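You operate a simulated robot arm through the tools that you are given. There is no shell and no other tool. Be economical: measure what you need, move in short steps, check, and stop when the job is done.

Carry out the task below with a simulated two-armed robot. There is one attempt and no reset: what you move stays moved.

## Task
Take the lid off the glass jar and lay it down on the top of the far table. Put one of the stub brushes from the top of the packing bench on the far half of the near table. Put the bronze cup in the sink basin. Take the square can from the packing mat and leave it on the far half of the near table. Do these in any order. Set down upright: square can.

It is judged by the outcome, as a careful person would: the job done as asked, and still so three seconds after it is handed in. It fails if anything else is knocked over, pushed out of place, dropped, spilled or broken. Lids that push on must go on centred and level and be pressed home; caps that screw on are set level and turned clockwise until they are tight.

## Robot
Two 6-joint arms with two-finger grippers on one trunk, on a base that drives. Base frame: it is fixed to the floor where the robot stands at the start and does not move with it; the origin is under the middle of the robot, x ahead of it, y to its left, z up; the surface under the hand at the start is at about z = 0.949. Lengths are in m, angles in rad, forces in N, time in s.
The left shoulder is at the start at [0.03, 0.178, 1.138], the right one opposite. With the tool pointing down near the work surface each hand reaches from about 0.46 to 0.84 m from the robot's upright axis, wherever it stands, measured 20 degrees to its own side. Places, roughly: bronze cup (7x7x7 cm) [1.9, 7.4, 0.9]; far half of the near table [1, 3.5, 1]; glass jar (8x8x10 cm) [0.7, 0.1, 1]; sink basin [5.2, 5.4, 0.7]; square can [3, 7.25, 1]; stub brush (3x3x10 cm) [2.1, 7.4, 0.9]. Payload 2.54 kg a hand.
Tool frame (each hand has its own): the origin (TCP) lies between the finger pads and is the grasp point; the fingertips stand 0.03 m ahead of it; z points along the fingers, y is the line along which they close. The gripper opens to 0.116 m. The gripper's body begins 0.095 m behind the TCP.
Orientation is told as [roll, pitch, yaw] about the base's x, y, z axes, in that order, counted from this pose: with the fingers straight down and closing along the base's y, the tool's x points along the base's -x, its y along +y and its z along -z.

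## Interface
- The arms move only by the tool arm_command. It takes "left_motion", "right_motion" or both (then of equal length, played together; a hand with none holds still); each is a list of rows, each a list of 7 numbers: the opening, from 0 (shut) to 1 (fully open), then the shift along the tool's x, y, z in units of 50 mm (1.0 is 50 mm), then the turn, a rotation vector about the tool's x, y, z in units of 8 degrees (1.0 is 8 degrees). In form: [[claw, tx, ty, tz, rx, ry, rz], ...]. A call has 1 to 12 rows; each row shifts and turns the commanded pose from where the row before left it, along the tool's axes as they then stand. A call with a number of a shift or a turn outside -1 to 1 is refused whole. Rows are played at 5 a second. More than 0.05 m and 0.15 rad between two rows, or a gripper value outside its range, and nothing of the call is played. A pose out of reach is approached as far as the arm can. The call stops where the force on the tool passes 40 N (or 10 N more than at its start, if that is more) or the arm is blocked; 0.2 s more then pass. The fingers move at their own pace (about 0.153 m/s each) and stop on an object; they squeeze with about 39 N. The grip force told is the motor's: it shows also when the fingers shut on nothing. Time passes only in rows, and 0.2 s behind the last, so rows that do not move let the fingers close. It gives the time, the measured TCP pose, the force on the tool (base axes), the opening and the grip force at its end, in the units of the frame above (readings bear some noise), with the torque about the TCP (base axes, N m) and any sound that the robot's microphone picked up.
- Cameras (640 x 400 px; columns grow to the right, rows downward): "scene" is now at [0.0471, 0.0004, 1.8565]; the picture's right is [0.01, -1.00, 0.00], its down [-0.78, -0.01, -0.62] and it looks along [0.62, 0.01, -0.78] (base axes); focal length 263 px, centre (320, 200). "left" rides on the left gripper at [0.069, 0.015, -0.122] in its tool frame; the picture's right is [-0.21, 0.98, 0.00], its down [-0.83, -0.18, -0.53] and it looks along [-0.52, -0.11, 0.85] (tool axes); focal length 251 px, centre (320, 200). "right" rides on the right gripper at [0.069, -0.015, -0.122] in its tool frame; the picture's right is [0.21, 0.98, 0.00], its down [-0.83, 0.18, -0.53] and it looks along [-0.52, 0.11, 0.85] (tool axes); focal length 251 px, centre (320, 200). There is no depth. A picture from a camera that has moved, and an enlarged one, comes with that camera's place and axes in the base frame and with its lens.
- capture(camera): a new picture of that camera. It takes no simulated time.
- lift_body(by): slides the trunk up (or, below 0, down) by that many m; the arms and the scene camera ride with it, the base frame stays. It gives what a move gives, with no picture.
- base_move(legs): drives the robot by 1 to 6 legs, each [ahead, left, turn to the left] in m, m and rad, along the robot's own axes; the way and the turn of a leg run together, so that a leg with both is an arc; at most 1.5 m and 3.142 rad a leg. The arms and the cameras ride along, it lands a little off, and it stops where it bumps. It gives what a move gives.
- aim_head(pan, tilt): turns the head with the scene camera to pan (to the left, within 2.496 rad either way) and tilt (down, from -0.506 to 1.204), counted from straight ahead of the robot. It gives what a move gives.
- enlarge(camera, box): a new picture of the part [left, top, right, bottom] of that camera's present view, enlarged. It takes no simulated time.
- sign_off(): hands the job in; it is judged then, once.

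Work in short steps. Places have to be worked out from the pictures, the camera data and where the tool is seen: move nearer, look again, correct. Check each grasp and each placing, and mend what went wrong. You have 165 turns and 118 pictures in all, those below and enlarged ones among them. Open the grippers and draw the arms clear of the work before you hand the job in, unless the task says otherwise; then end with one line.

The tools are called after "Call:" as name(argument=value, ...) on one line, values as JSON. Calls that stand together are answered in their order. arm_command: Moves the arms, as the interface text tells. Its arguments: {"type":"object","properties":{"left_motion":{"type":"array"},"right_motion":{"type":"array"}},"required":[]} The other tools are called the same way: lift_body (by) slides the trunk up or down; base_move (legs) drives the base; aim_head (pan, tilt) turns the head that bears the scene camera; capture (camera) takes a picture; enlarge (camera, box) takes an enlarged picture of a part of a camera's view; sign_off () hands the job in.

At the start:

```text
time: 0.0
left_position: [0.4946, 0.3292, 1.2692]
left_tool_rot: [0.001, -0.003, -0.002]
left_force: [0.4, 0.6, -0.1]
left_torque: [0.02, -0.02, 0.01]
left_grip_width: 0.1161
left_finger_force: 0.0
right_position: [0.5251, -0.1802, 1.2543]
right_tool_rot: [0.0, -0.001, -0.001]
right_force: [-0.3, 0.1, -0.7]
right_torque: [0.03, 0.02, -0.01]
right_grip_width: 0.1159
right_finger_force: 0.1
trunk travel left (down, up): [-0.35, 0.19]
robot x, y, heading: [-0.0, -0.0003, 0.002]
head pan, tilt: [0.014, 0.899]
```

scene: 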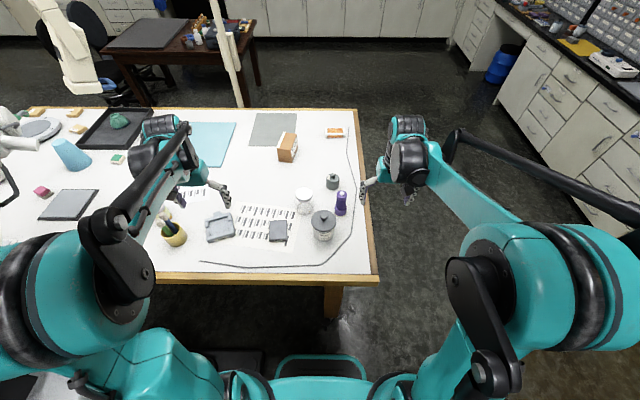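
right: 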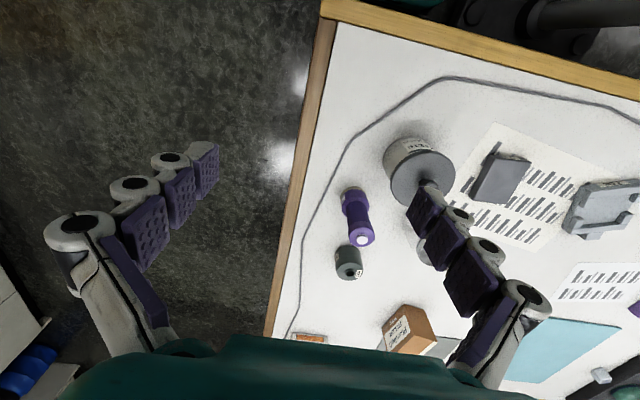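
left: 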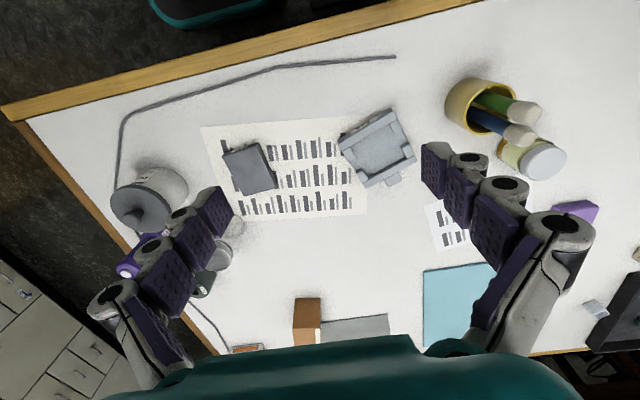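

I start by looking closely at the jars and around the room to identify the tables.

Call:
enlarge(camera="scene", box=[220, 110, 380, 270])

Call:
aim_head(pan=0.9, tilt=0.35)

```text
2.50 times, centred on (300, 190) of scene
camera zoom: at [0.0471, 0.0004, 1.8565], right [0.01, -1.0, 0.0], down [-0.78, -0.01, -0.62], along [0.62, 0.01, -0.78], focal length 658 px, centre (370, 225)
```

zoom: 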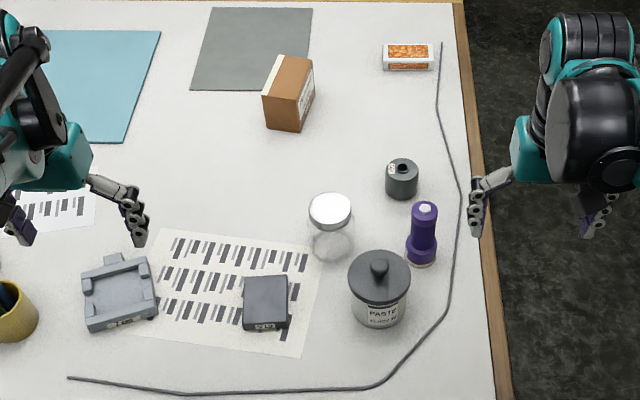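

```text
time: 1.2
left_position: [0.4939, 0.3297, 1.2688]
left_tool_rot: [0.003, 0.0, 0.0]
left_force: [-0.8, -0.3, 1.1]
left_torque: [-0.02, -0.01, 0.02]
left_grip_width: 0.1159
left_finger_force: 0.0
right_position: [0.5254, -0.1804, 1.2542]
right_tool_rot: [-0.002, 0.001, 0.002]
right_force: [-0.5, -0.2, 0.7]
right_torque: [0.01, -0.03, 0.0]
right_grip_width: 0.116
right_finger_force: 0.1
trunk travel left (down, up): [-0.35, 0.19]
robot x, y, heading: [0.0007, -0.0022, 0.002]
head pan, tilt: [0.901, 0.351]
```

The glass jar is the transparent one with the whitish lid near [0.69, 0.07]. Now a look left.

Call:
capture(camera="scene")

Call:
aim_head(pan=1.9, tilt=0.35)

Call:
capture(camera="scene")

Call:
aim_head(pan=0.0, tilt=0.2)

Call:
capture(camera="scene")

```text
113 pictures are left
camera scene: at [0.0294, 0.0723, 1.9039], right [0.78, -0.62, 0.0], down [-0.21, -0.27, -0.94], along [0.58, 0.74, -0.34], focal length 263 px, centre (320, 200)
```

scene: 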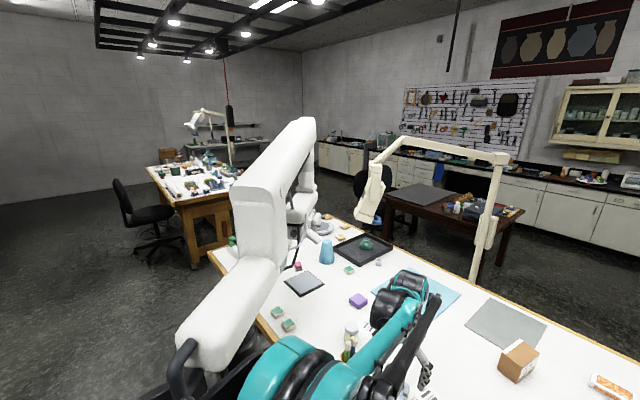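

```text
time: 2.5
left_position: [0.4946, 0.3302, 1.2689]
left_tool_rot: [0.003, -0.003, -0.001]
left_force: [0.3, 0.0, 0.1]
left_torque: [-0.04, 0.01, 0.0]
left_grip_width: 0.1159
left_finger_force: 0.1
right_position: [0.5264, -0.1813, 1.2531]
right_tool_rot: [0.0, 0.0, -0.001]
right_force: [0.2, 0.6, 0.0]
right_torque: [0.01, 0.0, -0.02]
right_grip_width: 0.1159
right_finger_force: 0.1
trunk travel left (down, up): [-0.35, 0.19]
robot x, y, heading: [-0.0019, -0.0043, 0.002]
head pan, tilt: [1.901, 0.351]
```

```text
112 pictures are left
camera scene: at [-0.0586, 0.0875, 1.904], right [0.95, 0.32, 0.0], down [0.11, -0.33, -0.94], along [-0.3, 0.89, -0.34], focal length 263 px, centre (320, 200)
```

scene: 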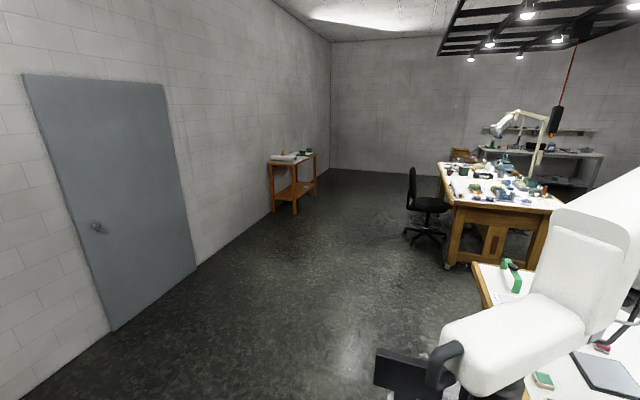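

```text
time: 4.3
left_position: [0.4952, 0.3311, 1.2692]
left_tool_rot: [0.003, -0.001, -0.001]
left_force: [-0.4, -0.2, 0.8]
left_torque: [-0.02, 0.0, -0.01]
left_grip_width: 0.116
left_finger_force: 0.0
right_position: [0.5248, -0.182, 1.2537]
right_tool_rot: [-0.001, 0.0, -0.002]
right_force: [-0.8, -0.8, -0.4]
right_torque: [-0.03, 0.0, -0.04]
right_grip_width: 0.1158
right_finger_force: 0.1
trunk travel left (down, up): [-0.35, 0.19]
robot x, y, heading: [0.0, 0.0038, -0.004]
head pan, tilt: [0.0, 0.201]
```

```text
111 pictures are left
camera scene: at [0.0647, -0.0006, 1.918], right [0.0, -1.0, 0.0], down [-0.2, 0.0, -0.98], along [0.98, 0.0, -0.2], focal length 263 px, centre (320, 200)
```

scene: 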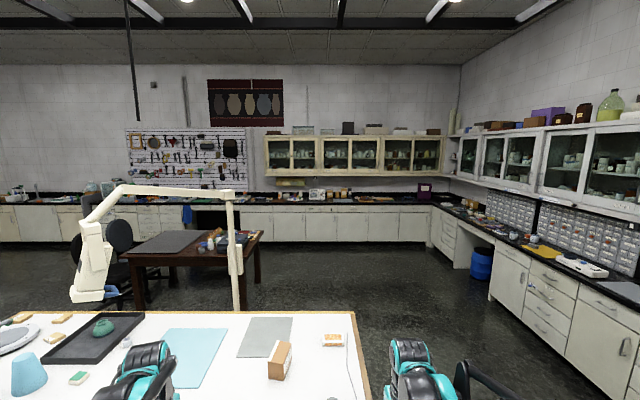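

The task's table names need to be matched to the room, so I look more closely at the areas to the left.

Call:
aim_head(pan=1.3, tilt=0.25)

Call:
capture(camera="scene")

Call:
enlarge(camera="scene", box=[220, 120, 380, 220])

Call:
aim_head(pan=0.5, tilt=0.25)

Call:
enlarge(camera="scene", box=[220, 120, 420, 245])

```text
time: 5.8
left_position: [0.4949, 0.3311, 1.2677]
left_tool_rot: [0.003, -0.001, 0.0]
left_force: [0.3, -0.7, -0.3]
left_torque: [0.01, 0.0, -0.02]
left_grip_width: 0.1157
left_finger_force: 0.1
right_position: [0.5262, -0.1806, 1.2547]
right_tool_rot: [-0.001, 0.001, 0.0]
right_force: [-0.2, -0.6, 0.9]
right_torque: [0.02, 0.03, 0.01]
right_grip_width: 0.116
right_finger_force: 0.1
trunk travel left (down, up): [-0.35, 0.19]
robot x, y, heading: [0.0013, -0.0003, -0.004]
head pan, tilt: [1.3, 0.25]
```

```text
110 pictures are left
camera scene: at [-0.0034, 0.0893, 1.9134], right [0.96, -0.27, 0.0], down [-0.07, -0.24, -0.97], along [0.26, 0.93, -0.25], focal length 263 px, centre (320, 200)
```

scene: 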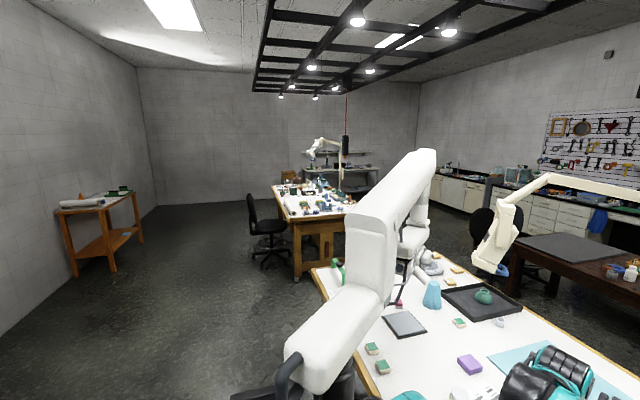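

```text
4.00 times, centred on (300, 170) of scene
camera zoom: at [-0.0034, 0.0893, 1.9134], right [0.96, -0.27, 0.0], down [-0.07, -0.24, -0.97], along [0.26, 0.93, -0.25], focal length 1053 px, centre (400, 320)
```

zoom: 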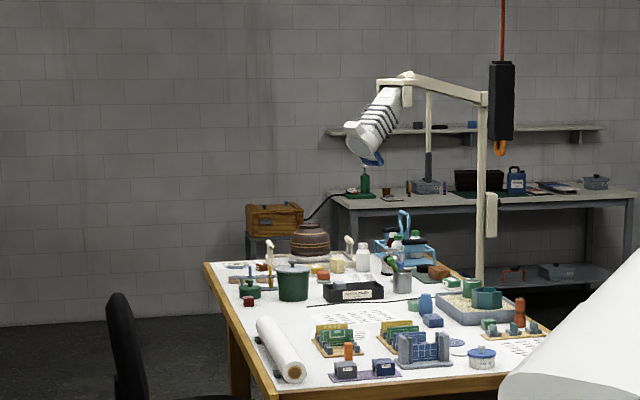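

```text
time: 6.9
left_position: [0.4948, 0.331, 1.2694]
left_tool_rot: [0.001, -0.001, 0.0]
left_force: [0.1, -0.4, -0.4]
left_torque: [0.03, -0.04, 0.02]
left_grip_width: 0.1161
left_finger_force: 0.2
right_position: [0.5255, -0.1834, 1.2548]
right_tool_rot: [0.001, -0.001, 0.0]
right_force: [0.8, 0.2, -0.4]
right_torque: [-0.02, 0.0, -0.01]
right_grip_width: 0.1159
right_finger_force: 0.1
trunk travel left (down, up): [-0.35, 0.19]
robot x, y, heading: [-0.0032, 0.0009, 0.001]
head pan, tilt: [0.499, 0.25]
```

```text
3.20 times, centred on (320, 182) of scene
camera zoom: at [0.0535, 0.0441, 1.9134], right [0.48, -0.88, 0.0], down [-0.22, -0.12, -0.97], along [0.85, 0.46, -0.25], focal length 842 px, centre (320, 256)
```

zoom: 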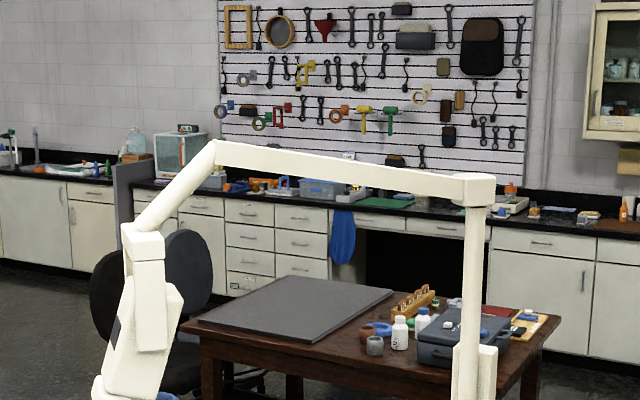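

The two alike white tables are the jar's table (far from the packing bench, y -0.25..1.8) and another at y 2.9..4.9, which is the "near table" (its far half is around y 3.4, matching the hint). So the lid goes on the jar's own table. I bring the left hand above the jar (about [0.72, 0.074]).

Call:
arm_command(left_motion=[[1, -0.75, -0.85, 0.2, 0, 0, 0], [1, -0.75, -0.85, 0.2, 0, 0, 0], [1, -0.75, -0.85, 0.2, 0, 0, 0], [1, -0.75, -0.85, 0.2, 0, 0, 0], [1, -0.75, -0.85, 0.2, 0, 0, 0], [1, -0.75, -0.85, 0.2, 0, 0, 0]])

Call:
capture(camera="left")

Call:
aim_head(pan=0.0, tilt=0.9)

Call:
capture(camera="scene")

```text
refused: row 1 steps farther than a row can; nothing moved
```

```text
107 pictures are left
camera left: at [0.4242, 0.3459, 1.3893], right [0.21, 0.98, 0.0], down [0.83, -0.18, 0.53], along [0.52, -0.11, -0.85], focal length 251 px, centre (320, 200)
```

left: 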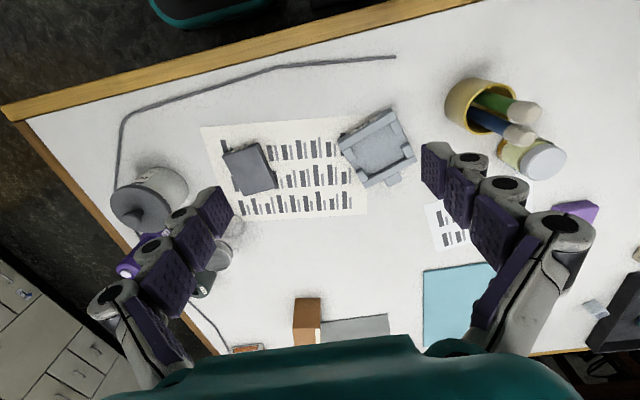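

```text
time: 8.0
left_position: [0.4943, 0.3309, 1.2693]
left_tool_rot: [0.002, -0.001, 0.0]
left_force: [1.5, 0.2, -0.1]
left_torque: [0.01, 0.02, -0.01]
left_grip_width: 0.1161
left_finger_force: 0.0
right_position: [0.5257, -0.1825, 1.2534]
right_tool_rot: [0.001, 0.0, -0.001]
right_force: [0.2, -0.4, 0.6]
right_torque: [0.01, -0.02, -0.01]
right_grip_width: 0.1157
right_finger_force: 0.1
trunk travel left (down, up): [-0.35, 0.19]
robot x, y, heading: [-0.0022, 0.0024, -0.004]
head pan, tilt: [0.0, 0.901]
```

```text
106 pictures are left
camera scene: at [0.0471, -0.0006, 1.8565], right [0.0, -1.0, 0.0], down [-0.78, 0.0, -0.62], along [0.62, 0.0, -0.78], focal length 263 px, centre (320, 200)
```

scene: 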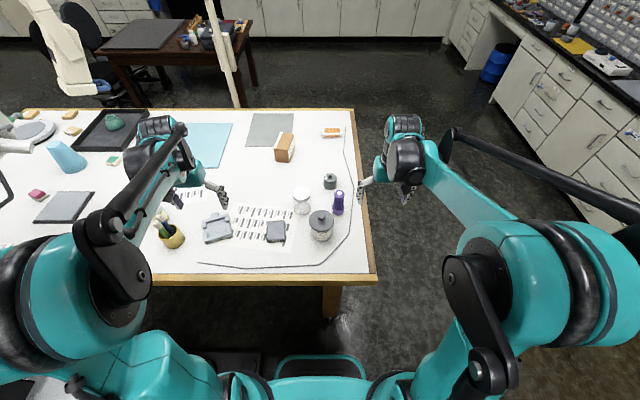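

The step norm must stay under 50 mm per row; I use 8 smaller rows.

Call:
arm_command(left_motion=[[1, -0.56, -0.64, 0.2, 0, 0, 0], [1, -0.56, -0.64, 0.2, 0, 0, 0], [1, -0.56, -0.64, 0.2, 0, 0, 0], [1, -0.56, -0.64, 0.2, 0, 0, 0], [1, -0.56, -0.64, 0.2, 0, 0, 0], [1, -0.56, -0.64, 0.2, 0, 0, 0], [1, -0.56, -0.64, 0.2, 0, 0, 0], [1, -0.56, -0.64, 0.2, 0, 0, 0], [1, 0, 0, 0, 0, 0, 0]])

Call:
capture(camera="left")

```text
time: 10.0
left_position: [0.7179, 0.0751, 1.189]
left_tool_rot: [0.001, -0.001, 0.002]
left_force: [-0.2, 0.0, -0.1]
left_torque: [-0.05, -0.03, 0.02]
left_grip_width: 0.1161
left_finger_force: 0.0
right_position: [0.5253, -0.1797, 1.2546]
right_tool_rot: [0.0, 0.0, -0.001]
right_force: [-0.5, -0.4, -0.4]
right_torque: [-0.02, -0.02, -0.01]
right_grip_width: 0.1159
right_finger_force: 0.1
trunk travel left (down, up): [-0.35, 0.19]
robot x, y, heading: [0.0028, 0.0016, -0.001]
head pan, tilt: [0.0, 0.901]
```

```text
105 pictures are left
camera left: at [0.6481, 0.0902, 1.3094], right [0.21, 0.98, 0.0], down [0.82, -0.18, 0.54], along [0.52, -0.11, -0.84], focal length 251 px, centre (320, 200)
```

left: 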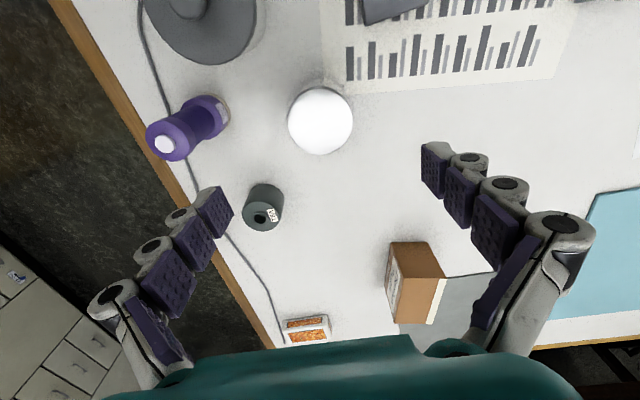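

Lid centre works out to [0.717, 0.076], well under the hand. A closer look at the lid before gripping to judge its kind and thickness.

Call:
enlarge(camera="scene", box=[270, 160, 350, 240])

Call:
enlarge(camera="left", box=[260, 60, 380, 180])

```text
5.00 times, centred on (310, 200) of scene
camera zoom: at [0.0456, 0.0004, 1.8565], right [0.0, -1.0, 0.0], down [-0.78, 0.0, -0.62], along [0.62, 0.0, -0.78], focal length 1316 px, centre (370, 200)
```

zoom: 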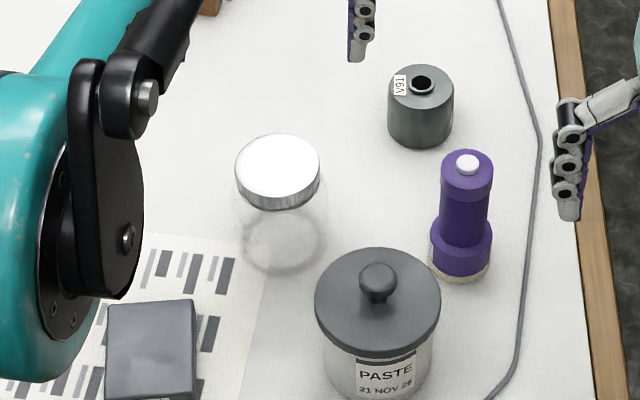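

```text
3.33 times, centred on (320, 120) of left
camera zoom: at [0.6481, 0.0902, 1.3094], right [0.21, 0.98, 0.0], down [0.82, -0.18, 0.54], along [0.52, -0.11, -0.84], focal length 838 px, centre (320, 467)
```

zoom: 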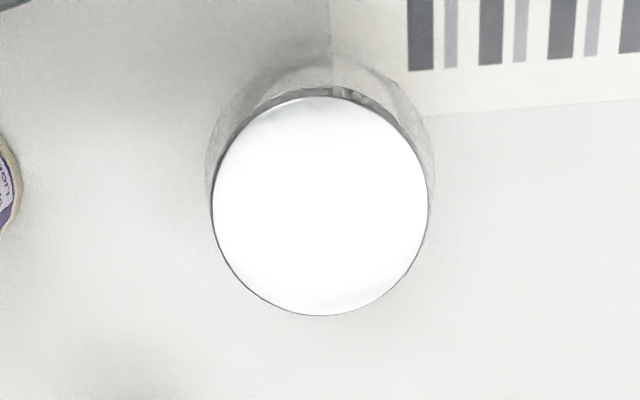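

The lid is a smooth metal cap about 67 mm wide and 13 mm thick. I descend so the fingertips flank only the lid, then close gently.

Call:
arm_command(left_motion=[[0.9, 0, 0.02, 0.8, 0, 0, 0], [0.85, 0, 0, 0.8, 0, 0, 0], [0.85, 0, 0, 0.76, 0, 0, 0], [0.85, 0, 0, 0, 0, 0, 0]])

Call:
capture(camera="left")

Call:
enlarge(camera="scene", box=[270, 160, 350, 240])

```text
time: 11.0
left_position: [0.7196, 0.0772, 1.0699]
left_tool_rot: [0.004, -0.001, 0.001]
left_force: [0.1, -0.6, 0.0]
left_torque: [-0.03, -0.03, -0.02]
left_grip_width: 0.0986
left_finger_force: 0.1
right_position: [0.5248, -0.1815, 1.2546]
right_tool_rot: [0.0, 0.0, 0.001]
right_force: [-0.3, -0.3, 1.2]
right_torque: [0.03, -0.02, 0.03]
right_grip_width: 0.1159
right_finger_force: 0.1
trunk travel left (down, up): [-0.35, 0.19]
robot x, y, heading: [-0.0008, -0.0012, -0.002]
head pan, tilt: [0.0, 0.901]
```

```text
102 pictures are left
camera left: at [0.6477, 0.0913, 1.1906], right [0.21, 0.98, 0.0], down [0.83, -0.18, 0.53], along [0.52, -0.11, -0.84], focal length 251 px, centre (320, 200)
```

left: 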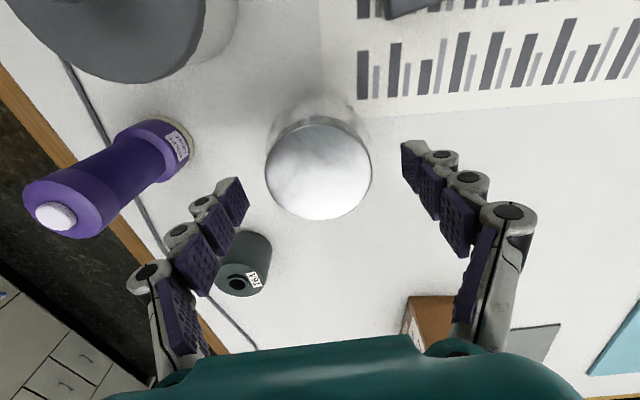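

```text
5.00 times, centred on (310, 200) of scene
camera zoom: at [0.0463, -0.0006, 1.8565], right [0.0, -1.0, 0.0], down [-0.78, 0.0, -0.62], along [0.62, 0.0, -0.78], focal length 1316 px, centre (370, 200)
```

zoom: 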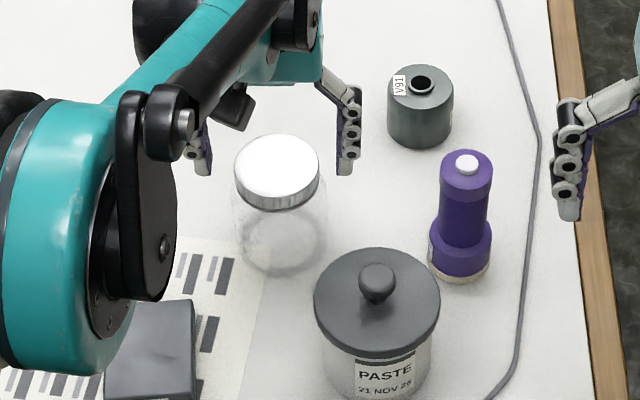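

The fingertips (z≈1.04) sit at lid height (top about 1.055). A 4 mm correction back, and close.

Call:
arm_command(left_motion=[[0.85, 0.08, 0, 0, 0, 0, 0], [0.6, 0, 0, 0, 0, 0, 0], [0.4, 0, 0, 0, 0, 0, 0], [0.4, 0, 0, 0, 0, 0, 0], [0.4, 0, 0, 0, 0, 0, 0]])

Call:
capture(camera="left")

```text
time: 12.2
left_position: [0.7141, 0.0759, 1.0708]
left_tool_rot: [0.002, -0.002, 0.0]
left_force: [0.0, -1.8, 4.9]
left_torque: [-0.04, -0.01, -0.02]
left_grip_width: 0.0652
left_finger_force: 38.4
right_position: [0.5248, -0.1812, 1.254]
right_tool_rot: [0.0, -0.001, -0.001]
right_force: [0.6, -0.6, 0.0]
right_torque: [0.01, -0.03, 0.02]
right_grip_width: 0.1159
right_finger_force: 0.1
trunk travel left (down, up): [-0.35, 0.19]
robot x, y, heading: [0.0052, -0.0004, -0.003]
head pan, tilt: [0.0, 0.901]
```

```text
100 pictures are left
camera left: at [0.6441, 0.0909, 1.1913], right [0.21, 0.98, 0.0], down [0.83, -0.18, 0.53], along [0.52, -0.11, -0.84], focal length 251 px, centre (320, 200)
```

left: 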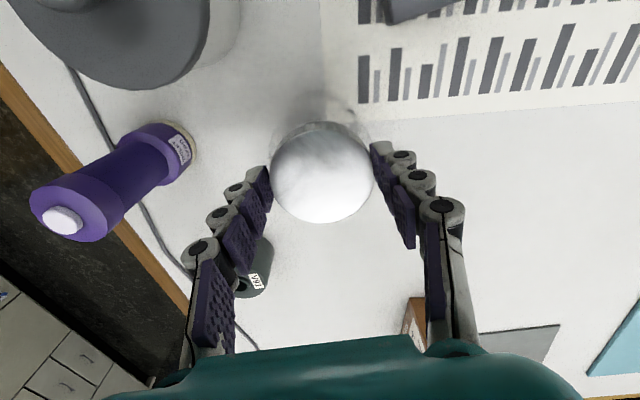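

Gripped at 65 mm width. I lift 8 mm as a test of whether the lid comes free.

Call:
arm_command(left_motion=[[0.4, 0, 0, -0.08, 0, 0, 0], [0.4, 0, 0, -0.08, 0, 0, 0], [0.4, 0, 0, 0, 0, 0, 0]])

Call:
enlarge(camera="scene", box=[270, 160, 350, 240])

```text
time: 13.0
left_position: [0.7148, 0.0775, 1.0777]
left_tool_rot: [0.001, 0.001, 0.0]
left_force: [0.6, 0.2, -2.1]
left_torque: [-0.02, -0.01, -0.01]
left_grip_width: 0.0651
left_finger_force: 39.0
right_position: [0.5259, -0.1817, 1.2537]
right_tool_rot: [0.0, -0.001, 0.001]
right_force: [-0.2, 0.1, -0.3]
right_torque: [-0.01, -0.03, 0.03]
right_grip_width: 0.1161
right_finger_force: 0.2
trunk travel left (down, up): [-0.35, 0.19]
robot x, y, heading: [0.0009, 0.0009, 0.002]
head pan, tilt: [0.0, 0.901]
```

```text
5.00 times, centred on (310, 200) of scene
camera zoom: at [0.0477, -0.0006, 1.8564], right [0.0, -1.0, 0.0], down [-0.78, 0.0, -0.62], along [0.62, 0.0, -0.78], focal length 1316 px, centre (370, 200)
```

zoom: 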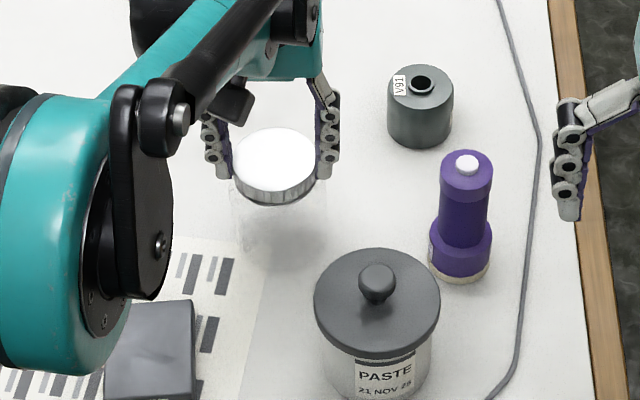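

The reading hints that the jar's weight hangs on the lid (2 N). I check whether the jar is off the table.

Call:
enlarge(camera="scene", box=[285, 180, 325, 220])

Call:
enlarge(camera="left", box=[240, 80, 400, 240])

```text
10.00 times, centred on (305, 200) of scene
camera zoom: at [0.0477, -0.0006, 1.8564], right [0.0, -1.0, 0.0], down [-0.78, 0.0, -0.62], along [0.62, 0.0, -0.78], focal length 2632 px, centre (470, 200)
```

zoom: 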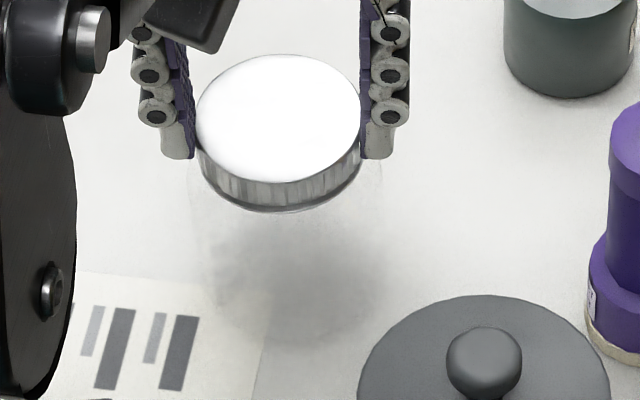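

```text
2.50 times, centred on (320, 160) of left
camera zoom: at [0.6452, 0.0911, 1.1986], right [0.21, 0.98, 0.0], down [0.83, -0.18, 0.53], along [0.52, -0.11, -0.85], focal length 629 px, centre (320, 300)
```

zoom: 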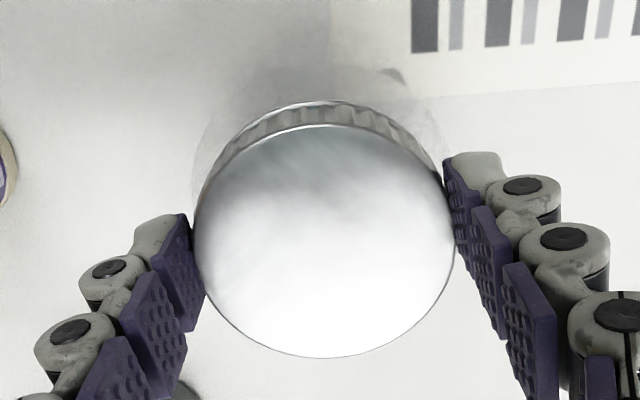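

The cap is ribbed (a screw cap) and the jar seems to have come up with it. I set it back down with light pressure and turn it counter-clockwise.

Call:
arm_command(left_motion=[[0.4, 0, 0, 0.08, 0, 0, 0], [0.4, 0, 0, 0.08, 0, 0, 0], [0.4, 0, 0, 0.04, 0, 0, 0], [0.4, 0, 0, 0, 0, 0, -0.5], [0.4, 0, 0, 0, 0, 0, -0.5], [0.4, 0, 0, 0, 0, 0, 0]])

Call:
enlarge(camera="scene", box=[285, 180, 325, 220])

```text
time: 14.4
left_position: [0.7143, 0.0779, 1.0708]
left_tool_rot: [0.002, -0.003, 0.142]
left_force: [10.8, 4.7, 28.4]
left_torque: [0.39, -0.6, -0.03]
left_grip_width: 0.0655
left_finger_force: 39.8
right_position: [0.5257, -0.1817, 1.2548]
right_tool_rot: [0.0, -0.001, -0.001]
right_force: [-0.3, -0.6, -0.7]
right_torque: [0.0, 0.01, 0.0]
right_grip_width: 0.1161
right_finger_force: 0.1
trunk travel left (down, up): [-0.35, 0.19]
robot x, y, heading: [0.0017, -0.0029, 0.001]
head pan, tilt: [0.0, 0.901]
```

```text
10.00 times, centred on (305, 200) of scene
camera zoom: at [0.045, -0.0004, 1.8566], right [0.0, -1.0, 0.0], down [-0.78, 0.0, -0.62], along [0.62, 0.0, -0.78], focal length 2632 px, centre (470, 200)
```

zoom: 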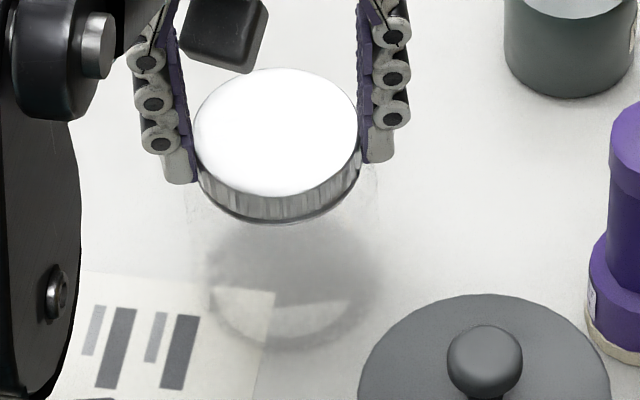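

The jar stands again (28 N, a bit much). I ease the push 1.5 mm and keep turning counter-clockwise, watching the torque.

Call:
arm_command(left_motion=[[0.4, 0, 0, -0.03, 0, 0, 0], [0.4, 0, 0, 0, 0, 0, -0.9], [0.4, 0, 0, 0, 0, 0, -0.9], [0.4, 0, 0, 0, 0, 0, -0.9], [0.4, 0, 0, 0, 0, 0, -0.9], [0.4, 0, 0, 0, 0, 0, 0]])

Call:
enlarge(camera="scene", box=[285, 180, 325, 220])

```text
time: 15.8
left_position: [0.7146, 0.0754, 1.0704]
left_tool_rot: [0.001, -0.002, 0.645]
left_force: [-1.7, -0.9, 3.2]
left_torque: [-0.23, 0.21, -0.01]
left_grip_width: 0.0651
left_finger_force: 39.1
right_position: [0.5268, -0.183, 1.2537]
right_tool_rot: [-0.001, 0.0, 0.0]
right_force: [-0.2, 0.6, 0.2]
right_torque: [0.0, 0.0, 0.02]
right_grip_width: 0.1157
right_finger_force: 0.0
trunk travel left (down, up): [-0.35, 0.19]
robot x, y, heading: [-0.0017, 0.0014, -0.009]
head pan, tilt: [0.0, 0.901]
```

```text
10.00 times, centred on (305, 200) of scene
camera zoom: at [0.0464, -0.0011, 1.8564], right [0.0, -1.0, 0.0], down [-0.78, 0.0, -0.62], along [0.62, 0.0, -0.78], focal length 2632 px, centre (470, 200)
```

zoom: 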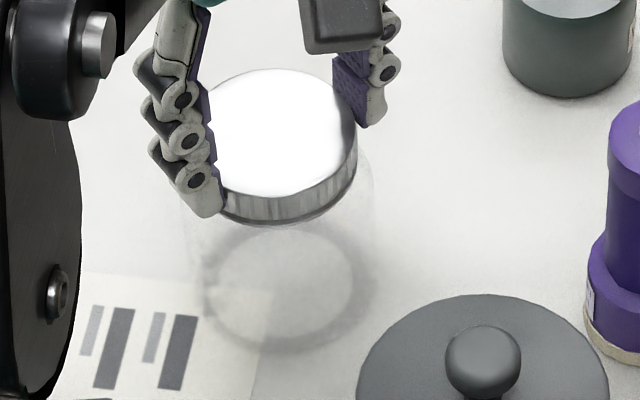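

Now a lift test of 8 mm again.

Call:
arm_command(left_motion=[[0.4, 0, 0, -0.08, 0, 0, 0], [0.4, 0, 0, -0.1, 0, 0, 0], [0.4, 0, 0, 0, 0, 0, 0]])

Call:
enlarge(camera="scene", box=[285, 180, 325, 220])

```text
time: 16.6
left_position: [0.7163, 0.0772, 1.0788]
left_tool_rot: [0.001, -0.001, 0.642]
left_force: [0.7, -0.5, -2.1]
left_torque: [0.0, 0.02, 0.0]
left_grip_width: 0.0651
left_finger_force: 39.0
right_position: [0.5275, -0.1814, 1.2545]
right_tool_rot: [0.0, 0.001, 0.001]
right_force: [0.0, 1.4, 0.3]
right_torque: [0.0, 0.01, 0.02]
right_grip_width: 0.1161
right_finger_force: 0.0
trunk travel left (down, up): [-0.35, 0.19]
robot x, y, heading: [0.0001, -0.0004, 0.001]
head pan, tilt: [0.0, 0.901]
```

```text
10.00 times, centred on (305, 200) of scene
camera zoom: at [0.0478, -0.0006, 1.8564], right [0.0, -1.0, 0.0], down [-0.78, 0.0, -0.62], along [0.62, 0.0, -0.78], focal length 2632 px, centre (470, 200)
```

zoom: 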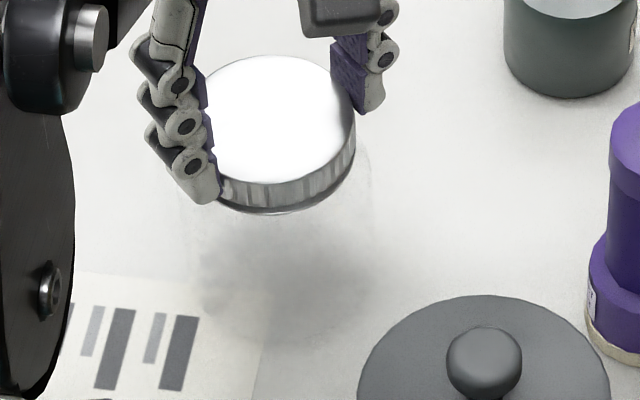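

The jar still hangs on the lid. I set it down, press moderately and turn a larger angle while watching the torque.

Call:
arm_command(left_motion=[[0.4, 0, 0, 0.08, 0, 0, 0], [0.4, 0, 0, 0.1, 0, 0, 0], [0.4, 0, 0, 0.02, 0, 0, 0], [0.4, 0, 0, 0, 0, 0, -1], [0.4, 0, 0, 0, 0, 0, -1], [0.4, 0, 0, 0, 0, 0, -1], [0.4, 0, 0, 0, 0, 0, -1], [0.4, 0, 0, 0, 0, 0, -1], [0.4, 0, 0, 0, 0, 0, -1]])

```text
time: 18.6
left_position: [0.7145, 0.0759, 1.0709]
left_tool_rot: [-0.002, -0.001, 1.484]
left_force: [8.4, -0.1, 22.6]
left_torque: [0.14, -0.48, -0.07]
left_grip_width: 0.0653
left_finger_force: 38.7
right_position: [0.526, -0.1819, 1.2548]
right_tool_rot: [0.0, 0.0, 0.001]
right_force: [0.2, 0.0, -0.4]
right_torque: [0.0, -0.02, 0.04]
right_grip_width: 0.116
right_finger_force: 0.1
trunk travel left (down, up): [-0.35, 0.19]
robot x, y, heading: [-0.0013, 0.0007, -0.001]
head pan, tilt: [0.0, 0.901]
```

Torque stays low at 22 N press. Lift test again and view.

Call:
arm_command(left_motion=[[0.4, 0, 0, -0.1, 0, 0, 0], [0.4, 0, 0, -0.1, 0, 0, 0], [0.4, 0, 0, 0, 0, 0, 0]])

Call:
enlarge(camera="scene", box=[285, 180, 325, 220])

```text
time: 19.4
left_position: [0.7159, 0.0771, 1.079]
left_tool_rot: [0.0, 0.0, 1.479]
left_force: [-0.1, -0.3, -1.6]
left_torque: [0.0, -0.02, 0.01]
left_grip_width: 0.0651
left_finger_force: 39.6
right_position: [0.5267, -0.1825, 1.255]
right_tool_rot: [-0.001, 0.0, 0.001]
right_force: [-0.3, -1.2, 0.4]
right_torque: [0.0, -0.01, 0.0]
right_grip_width: 0.1161
right_finger_force: 0.0
trunk travel left (down, up): [-0.35, 0.19]
robot x, y, heading: [-0.0008, 0.0011, -0.0]
head pan, tilt: [0.0, 0.901]
```

```text
10.00 times, centred on (305, 200) of scene
camera zoom: at [0.0478, -0.0007, 1.8564], right [0.0, -1.0, 0.0], down [-0.78, 0.0, -0.62], along [0.62, 0.0, -0.78], focal length 2632 px, centre (470, 200)
```

zoom: 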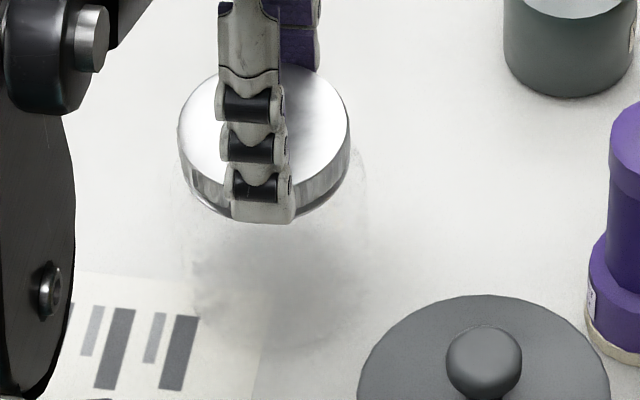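

The jar body must be held. I'll raise jar and lid into free air with the left hand (winding its wrist back), while the right hand turns to a sideways pose for holding the glass.

Call:
arm_command(left_motion=[[0.4, 0, 0, -0.3, 0, 0, 0], [0.4, 0, 0, -0.3, 0, 0, 1], [0.4, 0, 0, -0.3, 0, 0, 1], [0.4, 0, 0, -0.3, 0, 0, 1], [0.4, 0, 0, -0.3, 0, 0, 1], [0.4, 0, 0, -0.3, 0, 0, 1], [0.4, 0, 0, -0.3, 0, 0, 1], [0.4, 0, 0, -0.3, 0, 0, 1], [0.4, 0, 0, -0.3, 0, 0, 1], [0.4, 0, 0, -0.3, 0, 0, 1], [0.4, 0, 0, -0.3, 0, 0, 1], [0.4, 0, 0, -0.3, 0, 0, 1]], right_motion=[[1, 0, -0.5, 0, 0, 0, 0], [1, 0, 0, 0, -1, 0, 0], [1, 0, 0, 0, -1, 0, 0], [1, 0, 0, 0, -1, 0, 0], [1, 0, 0, 0, -1, 0, 0], [1, 0, 0, 0, -1, 0, 0], [1, 0, 0, 0, -1, 0, 0], [1, 0, 0, 0, -1, 0, 0], [1, 0, 0, 0, -1, 0, 0], [1, 0, 0, 0, -1, 0, 0], [1, 0, 0, 0, -1, 0, 0], [1, 0, 0, 0, -1, 0, 0]])

Call:
capture(camera="scene")

```text
time: 22.0
left_position: [0.7146, 0.0752, 1.2595]
left_tool_rot: [0.001, 0.001, -0.056]
left_force: [-0.6, -0.7, -0.2]
left_torque: [0.03, -0.04, 0.04]
left_grip_width: 0.0463
left_finger_force: 0.1
right_position: [0.5422, -0.1769, 1.2533]
right_tool_rot: [1.536, -0.002, -0.005]
right_force: [0.5, -1.2, 0.0]
right_torque: [0.01, 0.0, 0.02]
right_grip_width: 0.1164
right_finger_force: 0.2
right hand out of reach, approached as far as the arm can: row 10, 11, 12
trunk travel left (down, up): [-0.35, 0.19]
robot x, y, heading: [0.0006, -0.0018, 0.0]
head pan, tilt: [0.0, 0.901]
```

```text
92 pictures are left
camera scene: at [0.0478, -0.0019, 1.8564], right [0.0, -1.0, 0.0], down [-0.78, 0.0, -0.62], along [0.62, 0.0, -0.78], focal length 263 px, centre (320, 200)
```

scene: 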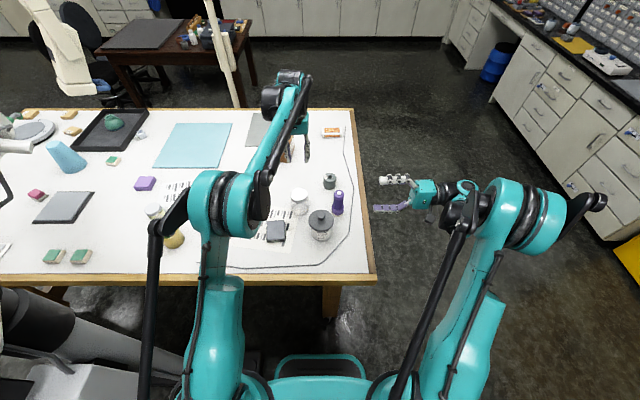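

The fingers slipped off (width 46 mm). I check the jar.

Call:
enlarge(camera="scene", box=[270, 160, 350, 240])

Call:
capture(camera="left")

```text
5.00 times, centred on (310, 200) of scene
camera zoom: at [0.0478, -0.0019, 1.8564], right [0.0, -1.0, 0.0], down [-0.78, 0.0, -0.62], along [0.62, 0.0, -0.78], focal length 1316 px, centre (370, 200)
```

zoom: 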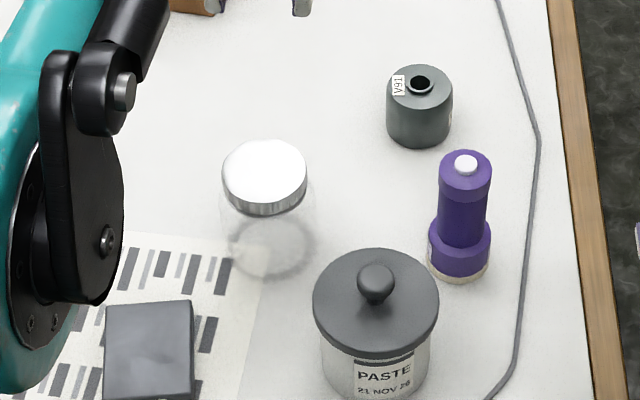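

```text
90 pictures are left
camera left: at [0.6457, 0.0939, 1.3791], right [0.27, 0.96, 0.0], down [0.81, -0.23, 0.53], along [0.51, -0.14, -0.85], focal length 251 px, centre (320, 200)
```

left: 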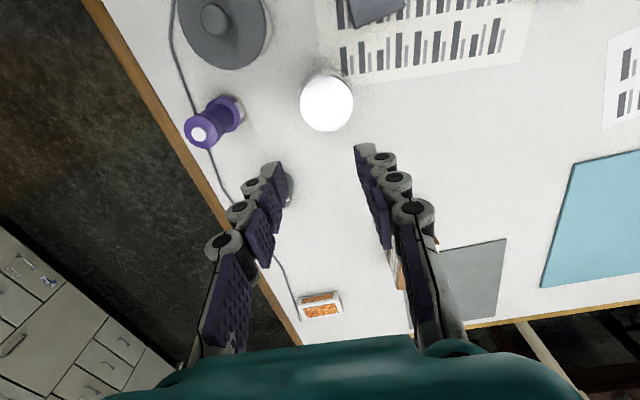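

The jar is still standing, shifted about 1 cm to [0.71, 0.085]. Better plan: the left hand will hold the glass body from the free left side, tilted low, and the right hand will turn the lid from above. First I set both wrists' orientations clear of the table.

Call:
arm_command(left_motion=[[1, 0, 0.9, 0, 0, 0, 0], [1, 0, 0.9, 0, 0, 0, 0], [1, 0, 0.9, 0, 0, 0, 0], [1, 0, 0.9, 0, 0, 0, 0], [1, 0, 0.9, 0, 0, 0, 0], [1, 0, 0, 0, 0, 0, -1], [1, 0, 0, 0, 0, 0, -1], [1, 0, 0, 0, 0, 0, -1], [1, 0, 0, 0, 0, 0, -1], [1, 0, 0, 0, 0, 0, -1], [1, 0, 0, 0, 0, 0, -1], [1, 0, 0, 0, 0, 0, -1]], right_motion=[[1, 0, 0, 0, 1, 0, 0], [1, 0, 0, 0, 1, 0, 0], [1, 0, 0, 0, 1, 0, 0], [1, 0, 0, 0, 1, 0, 0], [1, 0, 0, 0, 1, 0, 0], [1, 0, 0, 0, 1, 0, 0], [1, 0, 0, 0, 1, 0, 0], [1, 0, 0, 0, 1, 0, 0], [1, 0, 0, 0, 1, 0, 0], [1, 0, 0, 0, 1, 0, 0], [1, 0, 0, 0, 1, 0, 0], [1, 0, 0, 0, 0, 0, 0]])

Call:
arm_command(left_motion=[[1, 0, 0, 0, 0, 0, -1], [1, 0, 0, 0, 0, 0, -1], [1, 0, 0, 0, 0, 0, -1], [1, 0, 0, 0, 0, 0, -1], [1, 0, 0, 0, 0, 0, -0.6], [1, 0, 0, 0, 0, 1, 0], [1, 0, 0, 0, 0, 1, 0], [1, 0, 0, 0, 0, 1, 0], [1, 0, 0, 0, 0, 1, 0], [1, 0, 0, 0, 0, 1, 0], [1, 0, 0, 0, 0, 1, 0], [1, 0, 0, 0, 0, 1, 0]], right_motion=[[1, 0, 0, 0, 0, 0, 1], [1, 0, 0, 0, 0, 0, 1], [1, 0, 0, 0, 0, 0, 1], [1, 0, 0, 0, 0, 0, 1], [1, 0, 0, 0, 0, 0, 1], [1, 0, 0, 0, 0, 0, 1], [1, 0, 0, 0, 0, 0, 1], [1, 0, 0, 0, 0, 0, 1], [1, 0, 0, 0, 0, 0, 1], [1, 0, 0, 0, 0, 0, 1], [1, 0, 0, 0, 0, 0, 1], [1, 0, 0, 0, 0, 0, 0]])

Call:
capture(camera="scene")

```text
time: 24.6
left_position: [0.7276, 0.3009, 1.2601]
left_tool_rot: [0.001, -0.003, 0.925]
left_force: [0.1, 0.2, 0.6]
left_torque: [-0.01, 0.02, -0.02]
left_grip_width: 0.116
left_finger_force: 0.1
right_position: [0.5401, -0.1777, 1.2538]
right_tool_rot: [-0.001, -0.001, -0.001]
right_force: [0.3, 0.3, 0.3]
right_torque: [-0.01, 0.0, 0.02]
right_grip_width: 0.1158
right_finger_force: 0.1
trunk travel left (down, up): [-0.35, 0.19]
robot x, y, heading: [0.0044, 0.0032, -0.003]
head pan, tilt: [0.0, 0.901]
```

```text
time: 27.2
left_position: [0.7273, 0.3012, 1.2597]
left_tool_rot: [-0.002, 0.978, 1.56]
left_force: [-0.3, 0.1, 0.6]
left_torque: [0.0, 0.03, -0.04]
left_grip_width: 0.1161
left_finger_force: 0.0
right_position: [0.5419, -0.1755, 1.2535]
right_tool_rot: [-0.001, 0.0, -1.537]
right_force: [0.7, -0.3, 0.2]
right_torque: [-0.01, 0.02, 0.01]
right_grip_width: 0.116
right_finger_force: 0.1
trunk travel left (down, up): [-0.35, 0.19]
robot x, y, heading: [0.002, -0.0005, -0.002]
head pan, tilt: [0.0, 0.901]
```

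```text
89 pictures are left
camera scene: at [0.0479, 0.0007, 1.8564], right [0.0, -1.0, 0.0], down [-0.78, 0.0, -0.62], along [0.62, 0.0, -0.78], focal length 263 px, centre (320, 200)
```

scene: 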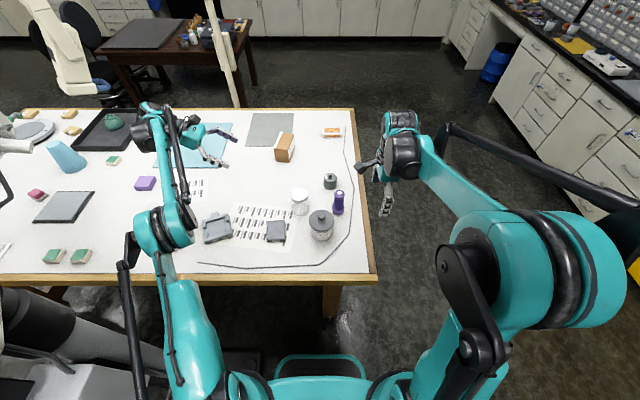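

Left wrist is tilted 56° pointing to -y. I bring it toward the jar along its axis, stopping 10 cm short, then check.

Call:
arm_command(left_motion=[[1, -0.656, 0.1, 0, 0, 0, 0], [1, -0.656, 0.1, 0, 0, 0, 0], [1, -0.656, 0.1, 0, 0, 0, 0], [1, 0, 0, 0.91, 0, 0, 0], [1, 0, 0, 0.91, 0, 0, 0], [1, 0, 0, 0.91, 0, 0, 0], [1, 0, 0, 0.91, 0, 0, 0], [1, 0, 0, 0.91, 0, 0, 0], [1, 0, 0, 0, 0, 0, 0]])

Call:
capture(camera="left")

Call:
enlarge(camera="scene", box=[240, 140, 360, 240])

```text
time: 29.2
left_position: [0.707, 0.166, 1.0501]
left_tool_rot: [-0.001, 0.976, 1.562]
left_force: [-0.7, -0.2, 0.1]
left_torque: [0.04, -0.01, 0.03]
left_grip_width: 0.1163
left_finger_force: 0.0
left hand out of reach, approached as far as the arm can: row 3
right_position: [0.5408, -0.1758, 1.2536]
right_tool_rot: [0.0, 0.0, -1.535]
right_force: [0.8, 0.1, -0.4]
right_torque: [0.0, 0.03, 0.02]
right_grip_width: 0.116
right_finger_force: 0.1
trunk travel left (down, up): [-0.35, 0.19]
robot x, y, heading: [-0.002, -0.0007, 0.002]
head pan, tilt: [0.0, 0.901]
```

```text
88 pictures are left
camera left: at [0.692, 0.2284, 1.1748], right [-0.98, 0.13, -0.18], down [0.19, 0.9, -0.39], along [0.11, -0.41, -0.91], focal length 251 px, centre (320, 200)
```

left: 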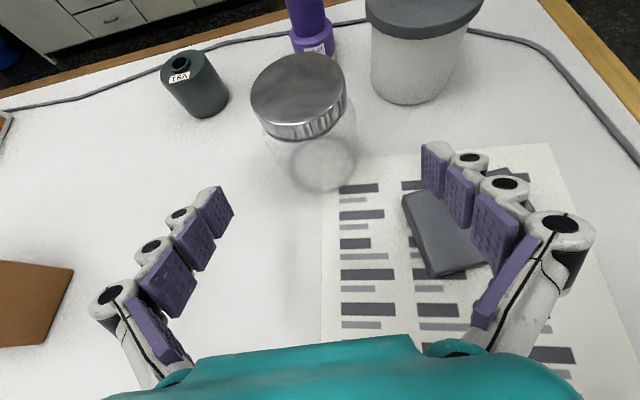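

```text
4.00 times, centred on (300, 190) of scene
camera zoom: at [0.0466, 0.0001, 1.8565], right [0.0, -1.0, 0.0], down [-0.78, 0.0, -0.62], along [0.62, 0.0, -0.78], focal length 1053 px, centre (400, 240)
```

zoom: 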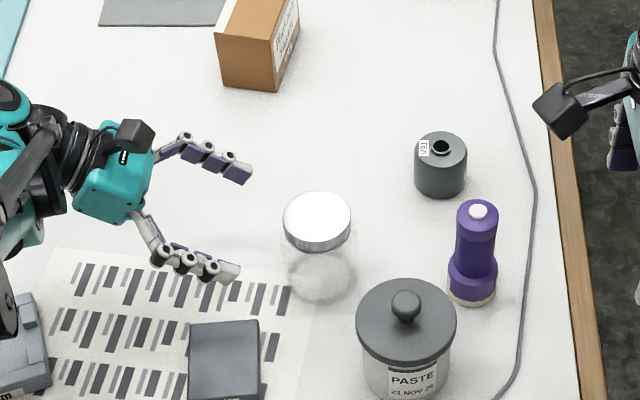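

Jar centre refines to [0.716, 0.085]. I shift 9 mm in x, advance the last 98 mm, and close on the glass.

Call:
arm_command(left_motion=[[1, 0, -0.18, 0, 0, 0, 0], [1, 0, 0, 0.65, 0, 0, 0], [1, 0, 0, 0.65, 0, 0, 0], [1, 0, 0, 0.65, 0, 0, 0], [1, 0, 0, 0, 0, 0, 0]])

Call:
capture(camera="left")

```text
time: 30.4
left_position: [0.7163, 0.0848, 0.996]
left_tool_rot: [-0.001, 0.976, 1.565]
left_force: [0.7, 0.3, -0.4]
left_torque: [0.02, 0.0, -0.01]
left_grip_width: 0.116
left_finger_force: 0.1
right_position: [0.5413, -0.1749, 1.2535]
right_tool_rot: [-0.001, 0.002, -1.536]
right_force: [-0.1, 0.0, -1.2]
right_torque: [0.0, 0.0, -0.01]
right_grip_width: 0.116
right_finger_force: 0.2
trunk travel left (down, up): [-0.35, 0.19]
robot x, y, heading: [0.0004, -0.0, -0.006]
head pan, tilt: [0.0, 0.901]
```

```text
86 pictures are left
camera left: at [0.7015, 0.1478, 1.1195], right [-0.98, 0.13, -0.18], down [0.19, 0.9, -0.38], along [0.11, -0.41, -0.91], focal length 251 px, centre (320, 200)
```

left: 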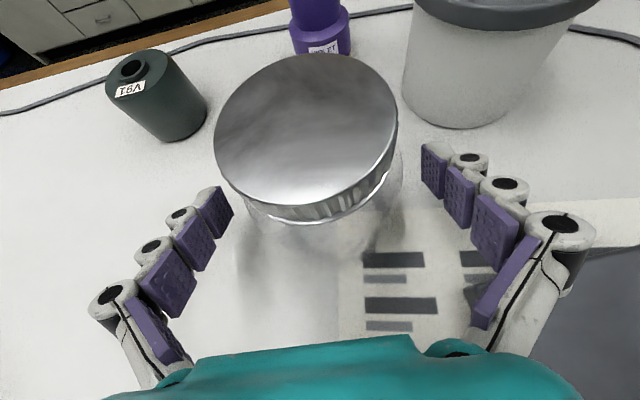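

The jar lies between the pads. Close.

Call:
arm_command(left_motion=[[0.8, 0, 0, 0, 0, 0, 0], [0.7, 0, 0, 0, 0, 0, 0], [0.5, 0, 0, 0, 0, 0, 0], [0.5, 0, 0, 0, 0, 0, 0]])

Call:
capture(camera="left")

```text
time: 31.4
left_position: [0.717, 0.0854, 0.9964]
left_tool_rot: [-0.002, 0.976, 1.563]
left_force: [1.1, 1.1, 3.2]
left_torque: [0.07, 0.08, -0.09]
left_grip_width: 0.0779
left_finger_force: 39.4
right_position: [0.541, -0.1763, 1.2535]
right_tool_rot: [0.001, 0.001, -1.536]
right_force: [0.2, 0.5, -0.3]
right_torque: [-0.03, 0.04, 0.03]
right_grip_width: 0.116
right_finger_force: 0.1
trunk travel left (down, up): [-0.35, 0.19]
robot x, y, heading: [0.0004, 0.0015, -0.001]
head pan, tilt: [0.0, 0.901]
```

```text
85 pictures are left
camera left: at [0.7016, 0.1478, 1.12], right [-0.98, 0.13, -0.18], down [0.19, 0.9, -0.38], along [0.11, -0.41, -0.91], focal length 251 px, centre (320, 200)
```

left: 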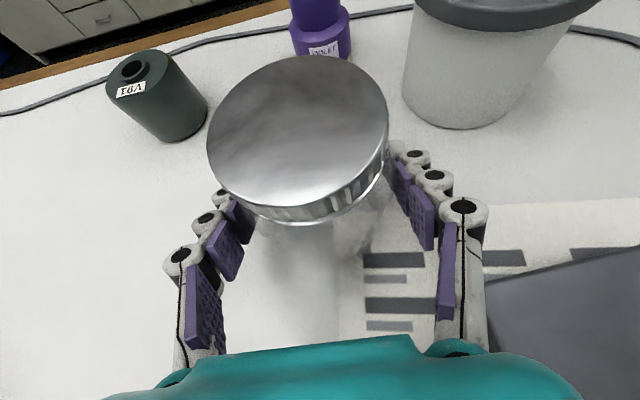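

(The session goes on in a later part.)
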